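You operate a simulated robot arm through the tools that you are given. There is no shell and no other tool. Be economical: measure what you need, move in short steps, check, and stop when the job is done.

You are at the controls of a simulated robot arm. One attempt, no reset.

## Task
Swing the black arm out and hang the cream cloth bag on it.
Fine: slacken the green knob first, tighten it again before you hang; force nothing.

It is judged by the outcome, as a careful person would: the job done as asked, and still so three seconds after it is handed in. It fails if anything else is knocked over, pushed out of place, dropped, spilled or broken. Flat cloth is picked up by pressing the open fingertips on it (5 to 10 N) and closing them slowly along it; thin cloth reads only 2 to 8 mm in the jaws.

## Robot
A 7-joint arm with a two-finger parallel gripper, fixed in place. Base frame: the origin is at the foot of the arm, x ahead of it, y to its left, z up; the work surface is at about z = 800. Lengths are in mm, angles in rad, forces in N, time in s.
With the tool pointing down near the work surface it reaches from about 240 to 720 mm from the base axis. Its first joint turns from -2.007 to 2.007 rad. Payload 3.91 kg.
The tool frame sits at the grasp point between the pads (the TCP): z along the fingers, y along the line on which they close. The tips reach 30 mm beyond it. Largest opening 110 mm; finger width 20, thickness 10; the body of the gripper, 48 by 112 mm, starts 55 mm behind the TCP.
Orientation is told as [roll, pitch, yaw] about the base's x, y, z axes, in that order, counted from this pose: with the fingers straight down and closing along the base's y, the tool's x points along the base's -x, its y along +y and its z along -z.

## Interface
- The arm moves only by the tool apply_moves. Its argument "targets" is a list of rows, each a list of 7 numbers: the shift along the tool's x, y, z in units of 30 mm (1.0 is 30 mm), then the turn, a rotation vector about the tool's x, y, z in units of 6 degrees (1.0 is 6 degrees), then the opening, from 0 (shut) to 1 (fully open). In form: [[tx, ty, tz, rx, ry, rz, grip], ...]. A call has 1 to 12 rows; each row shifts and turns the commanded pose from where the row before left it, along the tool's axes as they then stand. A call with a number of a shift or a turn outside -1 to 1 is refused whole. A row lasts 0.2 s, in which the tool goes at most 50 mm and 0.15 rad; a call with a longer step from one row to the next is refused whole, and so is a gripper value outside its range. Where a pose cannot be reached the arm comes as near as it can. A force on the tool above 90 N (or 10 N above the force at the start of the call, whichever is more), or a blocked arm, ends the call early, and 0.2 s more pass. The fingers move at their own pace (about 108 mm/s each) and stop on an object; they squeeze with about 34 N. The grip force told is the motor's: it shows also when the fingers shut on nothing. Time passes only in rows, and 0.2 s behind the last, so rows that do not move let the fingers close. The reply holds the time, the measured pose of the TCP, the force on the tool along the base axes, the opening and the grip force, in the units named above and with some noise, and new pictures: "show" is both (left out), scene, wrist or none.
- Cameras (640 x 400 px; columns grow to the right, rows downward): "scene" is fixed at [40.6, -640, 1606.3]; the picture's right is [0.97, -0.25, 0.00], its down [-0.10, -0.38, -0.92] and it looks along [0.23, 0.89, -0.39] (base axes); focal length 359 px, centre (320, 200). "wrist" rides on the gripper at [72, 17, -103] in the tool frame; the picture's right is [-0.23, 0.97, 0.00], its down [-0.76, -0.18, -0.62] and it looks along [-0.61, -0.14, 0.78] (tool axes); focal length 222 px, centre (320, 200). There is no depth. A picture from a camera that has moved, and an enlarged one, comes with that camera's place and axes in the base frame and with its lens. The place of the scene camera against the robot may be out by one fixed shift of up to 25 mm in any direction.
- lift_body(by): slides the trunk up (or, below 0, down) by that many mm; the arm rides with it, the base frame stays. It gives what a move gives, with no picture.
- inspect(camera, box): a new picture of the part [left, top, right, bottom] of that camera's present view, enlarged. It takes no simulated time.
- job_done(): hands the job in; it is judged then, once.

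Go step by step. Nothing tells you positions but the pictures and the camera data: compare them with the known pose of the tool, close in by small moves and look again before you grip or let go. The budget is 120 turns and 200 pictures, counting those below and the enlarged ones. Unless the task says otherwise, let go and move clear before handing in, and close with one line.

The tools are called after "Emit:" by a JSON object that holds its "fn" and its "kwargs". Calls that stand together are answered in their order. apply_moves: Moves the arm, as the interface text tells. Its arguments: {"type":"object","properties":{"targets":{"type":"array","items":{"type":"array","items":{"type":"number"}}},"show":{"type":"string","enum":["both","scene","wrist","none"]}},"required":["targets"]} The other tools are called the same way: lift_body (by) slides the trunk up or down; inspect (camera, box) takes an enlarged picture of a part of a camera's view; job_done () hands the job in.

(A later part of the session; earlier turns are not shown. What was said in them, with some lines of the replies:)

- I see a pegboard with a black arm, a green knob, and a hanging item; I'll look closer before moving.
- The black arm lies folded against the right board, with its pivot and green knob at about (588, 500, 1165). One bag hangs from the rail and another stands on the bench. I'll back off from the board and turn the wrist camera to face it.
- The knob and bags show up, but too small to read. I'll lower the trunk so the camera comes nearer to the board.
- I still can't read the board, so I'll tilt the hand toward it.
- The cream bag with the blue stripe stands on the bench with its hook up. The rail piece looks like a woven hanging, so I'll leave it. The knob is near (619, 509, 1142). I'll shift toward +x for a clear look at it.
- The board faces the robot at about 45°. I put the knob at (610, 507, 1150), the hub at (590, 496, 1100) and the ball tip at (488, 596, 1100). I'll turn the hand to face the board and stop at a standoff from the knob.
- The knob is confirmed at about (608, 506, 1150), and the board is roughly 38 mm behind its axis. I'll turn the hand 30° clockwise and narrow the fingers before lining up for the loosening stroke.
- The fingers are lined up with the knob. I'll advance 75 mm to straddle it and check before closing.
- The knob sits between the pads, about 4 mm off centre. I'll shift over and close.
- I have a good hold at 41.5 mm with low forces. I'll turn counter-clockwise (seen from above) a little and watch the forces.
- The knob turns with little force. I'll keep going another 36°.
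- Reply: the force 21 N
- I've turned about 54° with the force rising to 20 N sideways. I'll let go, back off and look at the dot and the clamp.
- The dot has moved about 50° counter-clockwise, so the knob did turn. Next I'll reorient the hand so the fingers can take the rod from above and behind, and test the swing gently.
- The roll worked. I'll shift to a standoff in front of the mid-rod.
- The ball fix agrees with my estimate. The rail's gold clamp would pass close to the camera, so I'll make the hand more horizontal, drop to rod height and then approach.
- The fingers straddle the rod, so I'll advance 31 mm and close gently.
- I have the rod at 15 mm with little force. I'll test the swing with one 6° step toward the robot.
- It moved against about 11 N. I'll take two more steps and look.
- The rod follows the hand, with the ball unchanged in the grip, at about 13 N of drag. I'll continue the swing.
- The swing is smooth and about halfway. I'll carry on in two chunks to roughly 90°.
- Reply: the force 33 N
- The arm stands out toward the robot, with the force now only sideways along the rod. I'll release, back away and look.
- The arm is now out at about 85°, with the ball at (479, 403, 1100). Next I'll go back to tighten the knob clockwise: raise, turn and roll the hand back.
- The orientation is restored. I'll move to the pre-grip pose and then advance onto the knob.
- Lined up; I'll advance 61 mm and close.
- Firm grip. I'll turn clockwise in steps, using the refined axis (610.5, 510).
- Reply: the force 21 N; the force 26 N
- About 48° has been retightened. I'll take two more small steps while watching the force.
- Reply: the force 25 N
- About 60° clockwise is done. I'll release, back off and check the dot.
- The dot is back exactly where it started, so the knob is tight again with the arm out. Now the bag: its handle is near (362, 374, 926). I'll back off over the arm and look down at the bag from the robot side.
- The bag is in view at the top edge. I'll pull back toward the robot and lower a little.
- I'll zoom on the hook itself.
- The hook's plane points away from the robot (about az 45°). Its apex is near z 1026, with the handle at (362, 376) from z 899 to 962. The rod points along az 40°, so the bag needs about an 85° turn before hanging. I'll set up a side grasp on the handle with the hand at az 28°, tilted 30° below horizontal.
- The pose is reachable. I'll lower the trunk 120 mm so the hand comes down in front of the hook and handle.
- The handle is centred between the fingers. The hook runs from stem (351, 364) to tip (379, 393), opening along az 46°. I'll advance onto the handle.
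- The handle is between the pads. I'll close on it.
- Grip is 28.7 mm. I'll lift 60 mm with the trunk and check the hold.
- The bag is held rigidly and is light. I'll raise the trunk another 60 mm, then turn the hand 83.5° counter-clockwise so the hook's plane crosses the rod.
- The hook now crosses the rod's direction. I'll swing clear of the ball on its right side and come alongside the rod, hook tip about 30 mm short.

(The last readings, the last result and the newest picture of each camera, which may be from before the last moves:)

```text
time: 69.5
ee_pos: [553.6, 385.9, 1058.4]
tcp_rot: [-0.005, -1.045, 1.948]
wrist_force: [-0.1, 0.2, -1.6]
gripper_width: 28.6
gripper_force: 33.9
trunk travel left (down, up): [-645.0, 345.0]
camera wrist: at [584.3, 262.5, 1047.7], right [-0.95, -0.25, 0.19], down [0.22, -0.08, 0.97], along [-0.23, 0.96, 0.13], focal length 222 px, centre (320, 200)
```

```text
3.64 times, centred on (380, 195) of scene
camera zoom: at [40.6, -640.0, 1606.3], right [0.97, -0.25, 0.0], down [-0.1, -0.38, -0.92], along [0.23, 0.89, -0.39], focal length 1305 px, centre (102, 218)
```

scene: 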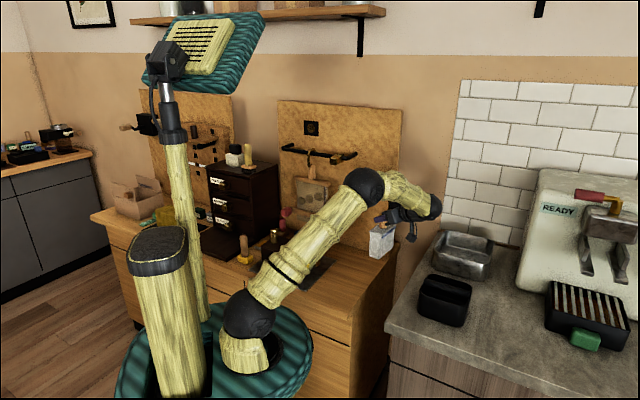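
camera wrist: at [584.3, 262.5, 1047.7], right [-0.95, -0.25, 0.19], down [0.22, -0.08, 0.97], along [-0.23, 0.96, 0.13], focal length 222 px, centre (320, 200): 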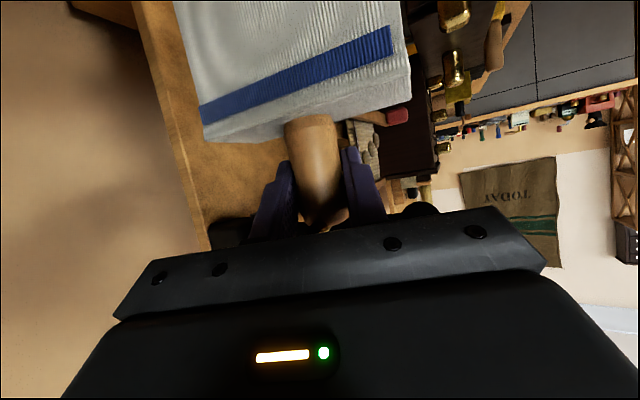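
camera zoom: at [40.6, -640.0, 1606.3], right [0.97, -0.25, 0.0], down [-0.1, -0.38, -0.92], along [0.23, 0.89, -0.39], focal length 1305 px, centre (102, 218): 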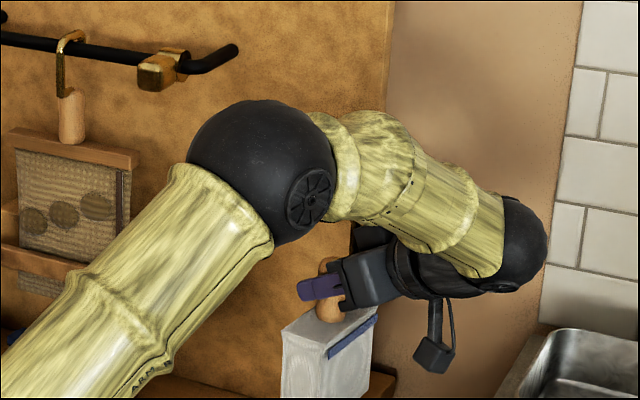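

The elbow hides the hook from the scene camera, so I'm relying on the numbers: hook opening z 1080–1124 against the rod at z 1092–1108. I'll move across the rod slowly while watching the force.

Emit:
{"fn": "apply_moves", "kwargs": {"targets": [[-0.123, 0.087, 0.247, 0, 0, 0, 0.15], [-0.123, 0.087, 0.247, 0, 0, 0, 0.15], [-0.123, 0.087, 0.247, 0, 0, 0, 0.15]], "show": "both"}}

Emit:
{"fn": "inspect", "kwargs": {"camera": "scene", "box": [350, 150, 430, 240]}}

Emit:
{"fn": "inspect", "kwargs": {"camera": "wrist", "box": [200, 130, 460, 260]}}

```text
time: 70.3
ee_pos: [537.1, 406.1, 1055.8]
tcp_rot: [-0.007, -1.044, 1.952]
wrist_force: [0.0, 0.4, -1.4]
gripper_width: 28.3
gripper_force: 33.8
trunk travel left (down, up): [-645.0, 345.0]
camera wrist: at [567.5, 283.1, 1046.0], right [-0.95, -0.25, 0.19], down [0.22, -0.08, 0.97], along [-0.23, 0.96, 0.13], focal length 222 px, centre (320, 200)
```

scene: 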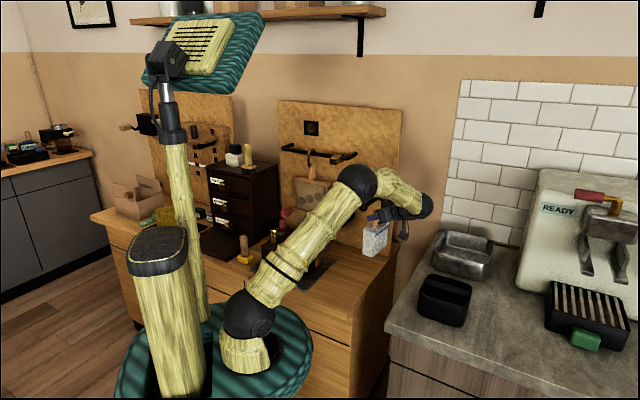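
wrist: 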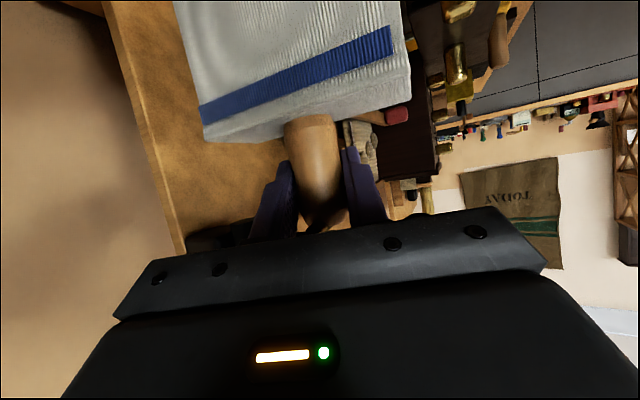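

```text
4.44 times, centred on (390, 195) of scene
camera zoom: at [40.6, -640.0, 1606.3], right [0.97, -0.25, 0.0], down [-0.1, -0.38, -0.92], along [0.23, 0.89, -0.39], focal length 1594 px, centre (9, 222)
```

zoom: 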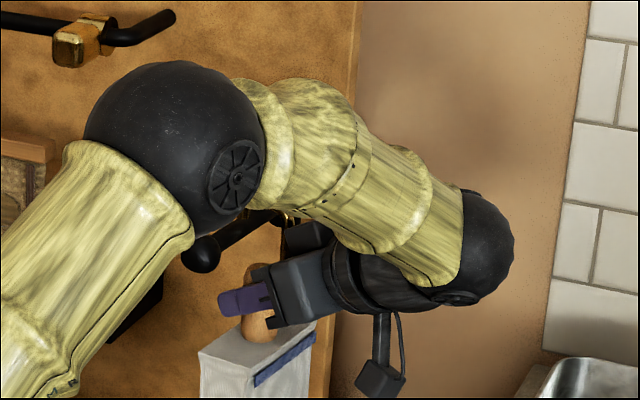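

```text
2.46 times, centred on (330, 195) of wrist
camera zoom: at [567.5, 283.1, 1046.0], right [-0.95, -0.25, 0.19], down [0.22, -0.08, 0.97], along [-0.23, 0.96, 0.13], focal length 547 px, centre (295, 212)
```

zoom: 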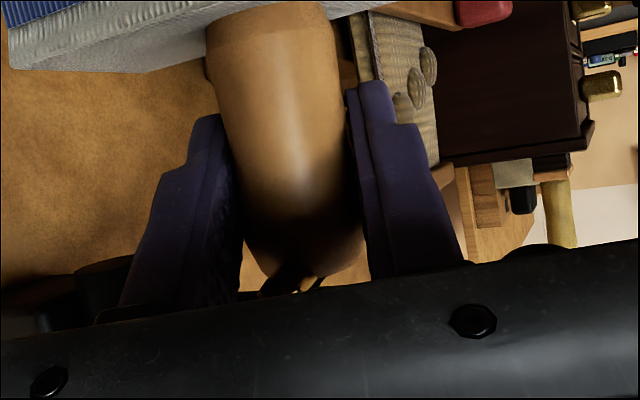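

No contact yet. I'll do the remaining 26 mm across.

Emit:
{"fn": "apply_moves", "kwargs": {"targets": [[-0.123, 0.087, 0.247, 0, 0, 0, 0.15], [-0.123, 0.087, 0.247, 0, 0, 0, 0.15], [-0.123, 0.087, 0.247, 0, 0, 0, 0.15]], "show": "scene"}}

Emit:
{"fn": "inspect", "kwargs": {"camera": "scene", "box": [350, 160, 420, 230]}}

```text
time: 71.1
ee_pos: [519.2, 427.8, 1055.6]
tcp_rot: [-0.008, -1.044, 1.952]
wrist_force: [-0.8, 0.2, -2.2]
gripper_width: 28.4
gripper_force: 34.1
trunk travel left (down, up): [-645.0, 345.0]
```

scene: 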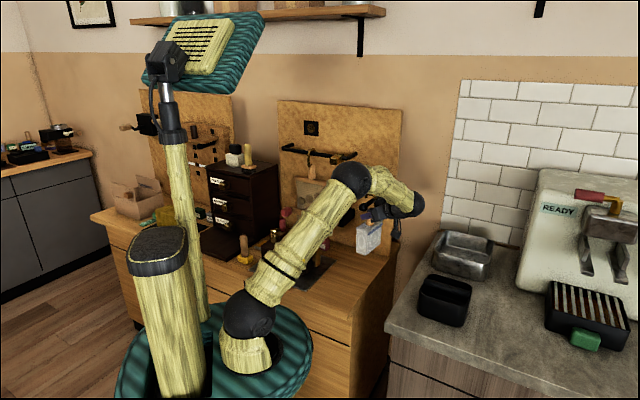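

```text
5.71 times, centred on (385, 195) of scene
camera zoom: at [40.6, -640.0, 1606.3], right [0.97, -0.25, 0.0], down [-0.1, -0.38, -0.92], along [0.23, 0.89, -0.39], focal length 2050 px, centre (-51, 229)
```

zoom: 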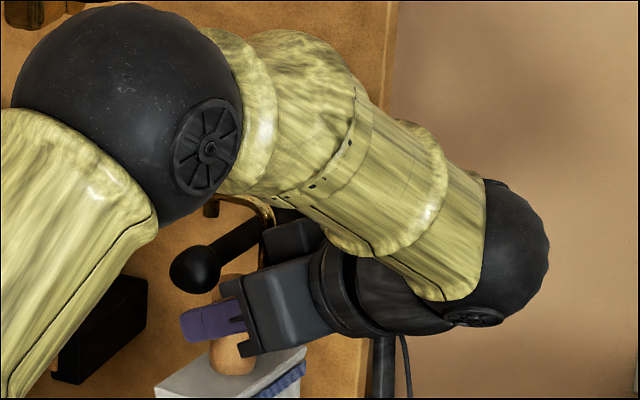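

The hook's arch is visible above the rod, tip on the far side, and it matches my projection. I'll lower 21 mm, then inch down to contact.

Emit:
{"fn": "apply_moves", "kwargs": {"targets": [[0.2, 0, 0.117, 0, 0, 0, 0.15], [0.2, 0, 0.117, 0, 0, 0, 0.15], [0.2, 0, 0.117, 0, 0, 0, 0.15]], "show": "none"}}

Emit:
{"fn": "apply_moves", "kwargs": {"targets": [[0.1, 0, 0.058, 0, 0, 0, 0.15]], "show": "scene"}}

Emit:
{"fn": "inspect", "kwargs": {"camera": "scene", "box": [350, 160, 420, 230]}}

```text
time: 71.9
ee_pos: [519.4, 427.5, 1036.3]
tcp_rot: [-0.014, -1.048, 1.955]
wrist_force: [2.7, 2.0, 7.6]
gripper_width: 28.7
gripper_force: 34.8
trunk travel left (down, up): [-645.0, 345.0]
```

```text
time: 72.3
ee_pos: [518.2, 426.7, 1036.6]
tcp_rot: [-0.022, -1.053, 1.963]
wrist_force: [7.3, 4.8, 30.6]
gripper_width: 28.9
gripper_force: 34.2
trunk travel left (down, up): [-645.0, 345.0]
```

scene: 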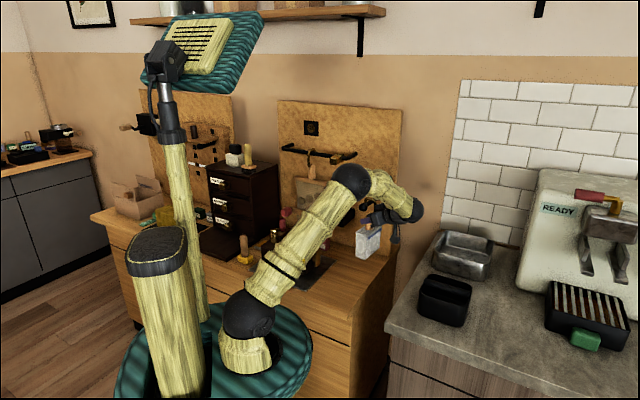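

```text
5.71 times, centred on (385, 195) of scene
camera zoom: at [40.6, -640.0, 1606.3], right [0.97, -0.25, 0.0], down [-0.1, -0.38, -0.92], along [0.23, 0.89, -0.39], focal length 2050 px, centre (-51, 229)
```

zoom: 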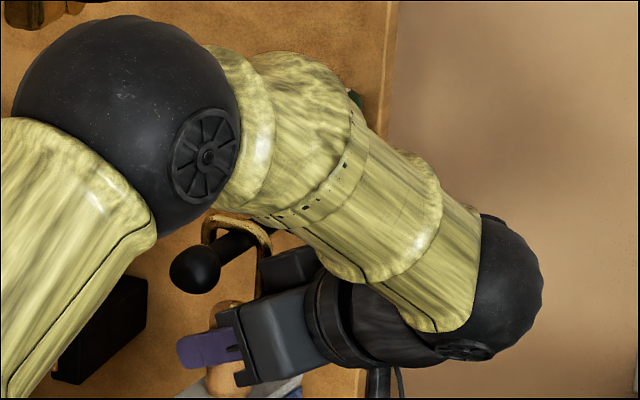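

Contact with 30 N upward. I'll relax the press and look closely at the hook.

Emit:
{"fn": "apply_moves", "kwargs": {"targets": [[-0.09, 0, -0.052, 0, 0, 0, 0.15]], "show": "none"}}

Emit:
{"fn": "inspect", "kwargs": {"camera": "scene", "box": [375, 190, 405, 220]}}

```text
time: 72.7
ee_pos: [517.8, 428.0, 1036.7]
tcp_rot: [-0.016, -1.049, 1.957]
wrist_force: [4.9, 3.2, 30.8]
gripper_width: 28.8
gripper_force: 33.7
trunk travel left (down, up): [-645.0, 345.0]
```

```text
13.33 times, centred on (390, 205) of scene
camera zoom: at [40.6, -640.0, 1606.3], right [0.97, -0.25, 0.0], down [-0.1, -0.38, -0.92], along [0.23, 0.89, -0.39], focal length 4784 px, centre (-613, 133)
```

zoom: 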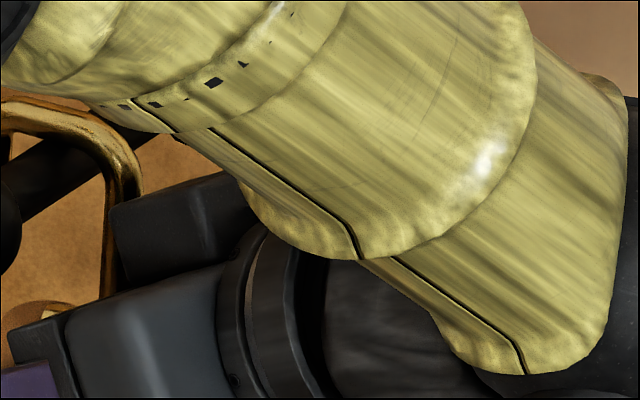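

Emit:
{"fn": "apply_moves", "kwargs": {"targets": [[-0.06, 0, -0.035, 0, 0, 0, 0.15]], "show": "none"}}

Emit:
{"fn": "inspect", "kwargs": {"camera": "scene", "box": [364, 188, 392, 216]}}

```text
time: 73.1
ee_pos: [518.4, 426.9, 1035.7]
tcp_rot: [-0.008, -1.046, 1.954]
wrist_force: [0.4, 1.6, 21.2]
gripper_width: 28.7
gripper_force: 34.2
trunk travel left (down, up): [-645.0, 345.0]
```

```text
14.29 times, centred on (378, 202) of scene
camera zoom: at [40.6, -640.0, 1606.3], right [0.97, -0.25, 0.0], down [-0.1, -0.38, -0.92], along [0.23, 0.89, -0.39], focal length 5125 px, centre (-509, 171)
```

zoom: 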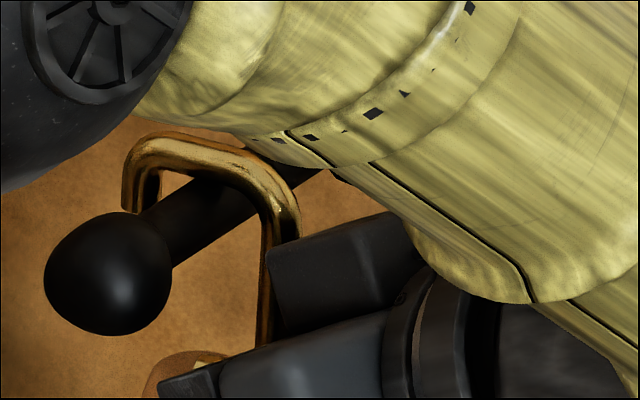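

The arch is on the rod with the rod inside the hook, its tip on the far side. I'll ease up another 2 mm and open the fingers slowly.

Emit:
{"fn": "apply_moves", "kwargs": {"targets": [[-0.05, 0, -0.029, 0, 0, 0, 0.15], [0, 0, 0, 0, 0, 0, 0.27], [0, 0, 0, 0, 0, 0, 0.32], [0, 0, 0, 0, 0, 0, 0.42], [0, 0, 0, 0, 0, 0, 0.48]], "show": "both"}}

Emit:
{"fn": "inspect", "kwargs": {"camera": "scene", "box": [350, 180, 410, 260]}}

```text
time: 74.3
ee_pos: [521.0, 428.5, 1037.8]
tcp_rot: [-0.006, -1.047, 1.951]
wrist_force: [0.4, -0.1, 0.0]
gripper_width: 53.0
gripper_force: 0.0
trunk travel left (down, up): [-645.0, 345.0]
camera wrist: at [550.7, 304.5, 1026.1], right [-0.95, -0.25, 0.19], down [0.22, -0.08, 0.97], along [-0.23, 0.96, 0.13], focal length 222 px, centre (320, 200)
```

scene: 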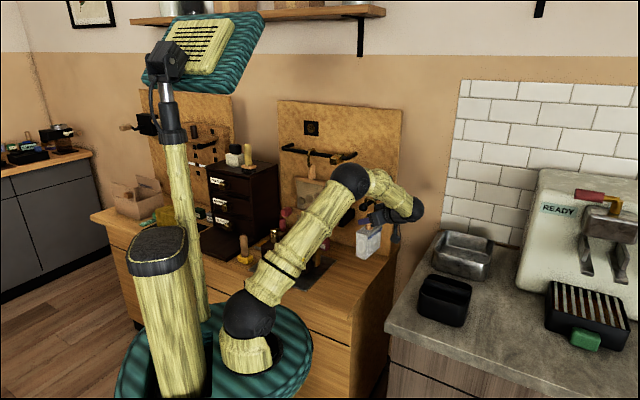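
wrist: 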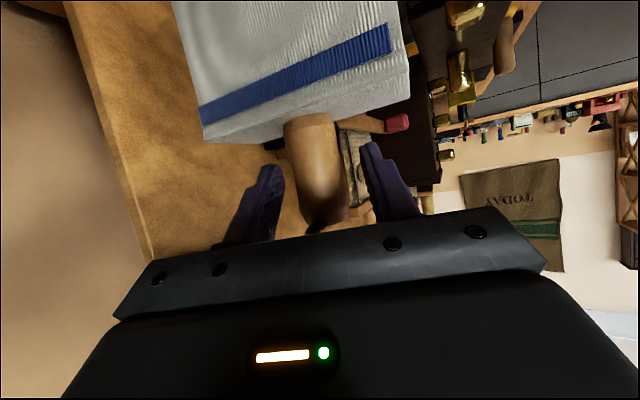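

```text
5.00 times, centred on (380, 220) of scene
camera zoom: at [40.6, -640.0, 1606.3], right [0.97, -0.25, 0.0], down [-0.1, -0.38, -0.92], along [0.23, 0.89, -0.39], focal length 1794 px, centre (20, 100)
```

zoom: 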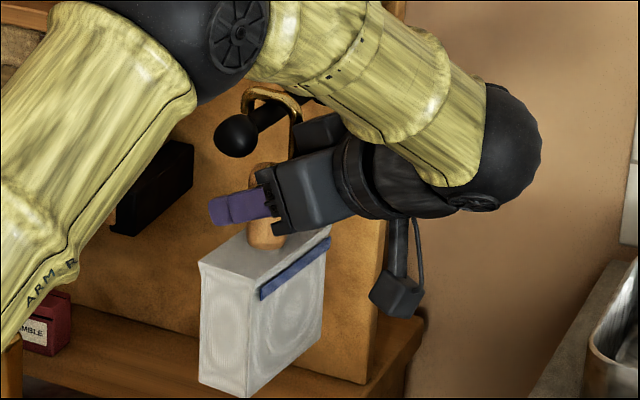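

The bag hangs freely with no force on the tool. I'll withdraw the hand straight back.

Emit:
{"fn": "apply_moves", "kwargs": {"targets": [[0.25, 0, -0.433, 0, 0, 0, 0.48], [0.25, 0, -0.433, 0, 0, 0, 0.48], [0.25, 0, -0.433, 0, 0, 0, 0.48], [0.25, 0, -0.433, 0, 0, 0, 0.48], [0.4, 0, -0.69, 0, 0, 0, 0.48], [0.4, 0, -0.69, 0, 0, 0, 0.48], [0.4, 0, -0.69, 0, 0, 0, 0.48], [0.4, 0, -0.69, 0, 0, 0, 0.48]], "show": "both"}}

Emit:
{"fn": "inspect", "kwargs": {"camera": "scene", "box": [340, 170, 420, 270]}}

```text
time: 76.1
ee_pos: [575.1, 279.9, 1036.4]
tcp_rot: [-0.008, -1.046, 1.951]
wrist_force: [-1.0, 0.3, 0.0]
gripper_width: 52.7
gripper_force: 0.0
trunk travel left (down, up): [-645.0, 345.0]
camera wrist: at [606.8, 157.5, 1026.1], right [-0.95, -0.25, 0.19], down [0.22, -0.08, 0.97], along [-0.23, 0.96, 0.13], focal length 222 px, centre (320, 200)
```

scene: 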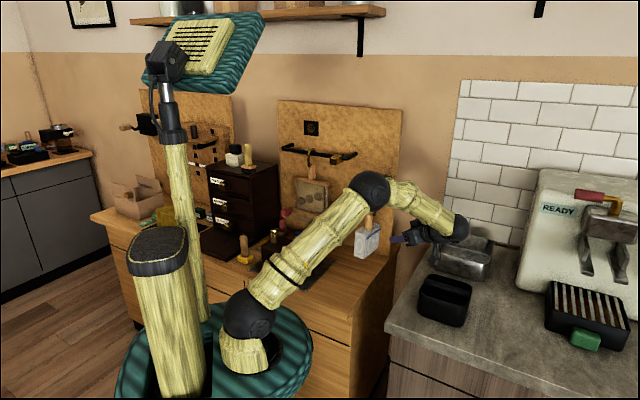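
wrist: 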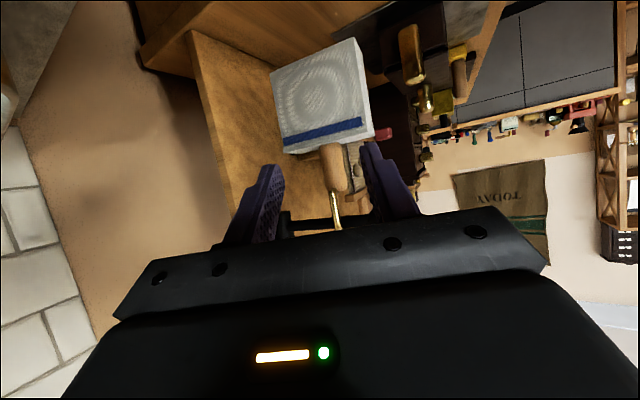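

```text
4.00 times, centred on (380, 220) of scene
camera zoom: at [40.6, -640.0, 1606.3], right [0.97, -0.25, 0.0], down [-0.1, -0.38, -0.92], along [0.23, 0.89, -0.39], focal length 1435 px, centre (80, 120)
```

zoom: 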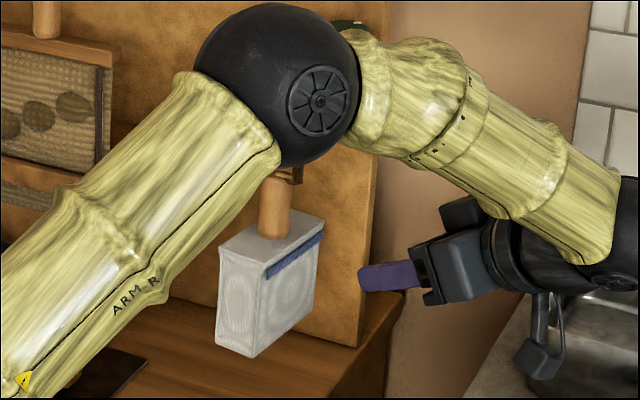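

The bag stays hung. I'll move the arm further clear for an unobstructed final check.

Emit:
{"fn": "apply_moves", "kwargs": {"targets": [[0.18, 0.87, -0.32, 0, 0, 0, 0.48], [0.18, 0.87, -0.32, 0, 0, 0, 0.48], [0.18, 0.87, -0.32, 0, 0, 0, 0.48], [0.18, 0.87, -0.32, 0, 0, 0, 0.48], [0.18, 0.87, -0.32, 0, 0, 0, 0.48], [0.18, 0.87, -0.32, 0, 0, 0, 0.48]], "show": "both"}}

Emit:
{"fn": "inspect", "kwargs": {"camera": "scene", "box": [260, 100, 420, 270]}}

```text
time: 77.5
ee_pos: [452.2, 160.8, 1038.5]
tcp_rot: [-0.009, -1.046, 1.952]
wrist_force: [-0.1, 0.2, -0.2]
gripper_width: 52.9
gripper_force: 0.0
trunk travel left (down, up): [-645.0, 345.0]
camera wrist: at [483.9, 37.8, 1028.0], right [-0.95, -0.25, 0.19], down [0.22, -0.08, 0.97], along [-0.23, 0.96, 0.13], focal length 222 px, centre (320, 200)
```

scene: 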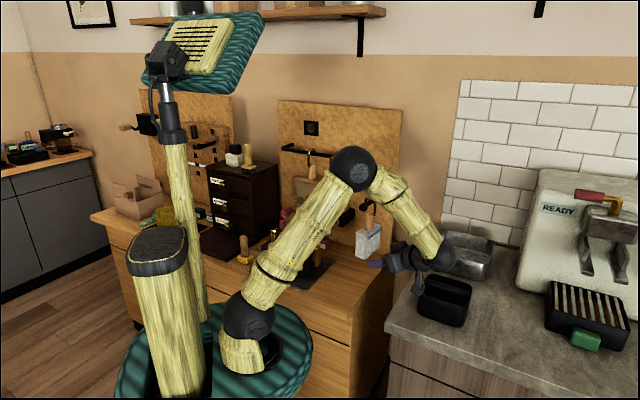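
wrist: 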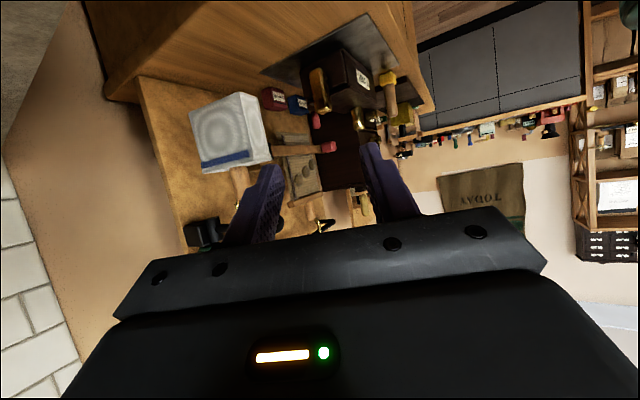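

```text
2.35 times, centred on (340, 185) of scene
camera zoom: at [40.6, -640.0, 1606.3], right [0.97, -0.25, 0.0], down [-0.1, -0.38, -0.92], along [0.23, 0.89, -0.39], focal length 844 px, centre (273, 235)
```

zoom: 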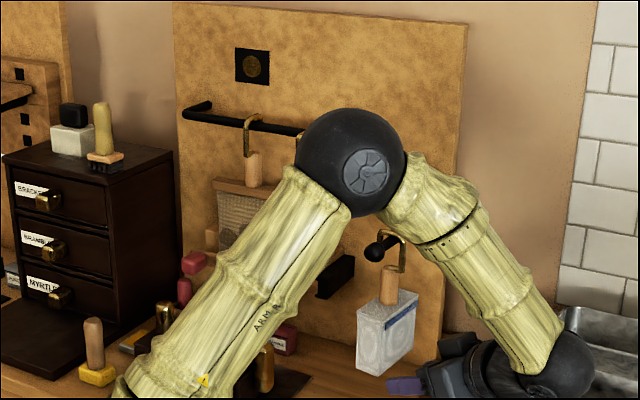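

The bag hangs steadily on the swung-out arm, the knob is tight again, and the hand is clear, so I'll hand it in.

Emit:
{"fn": "job_done", "kwargs": {}}

```text
The job is handed in.
```

The black arm is swung out by about 85°, the green knob was slackened first and tightened again before hanging, and the cream bag hangs on the arm with the gripper clear.
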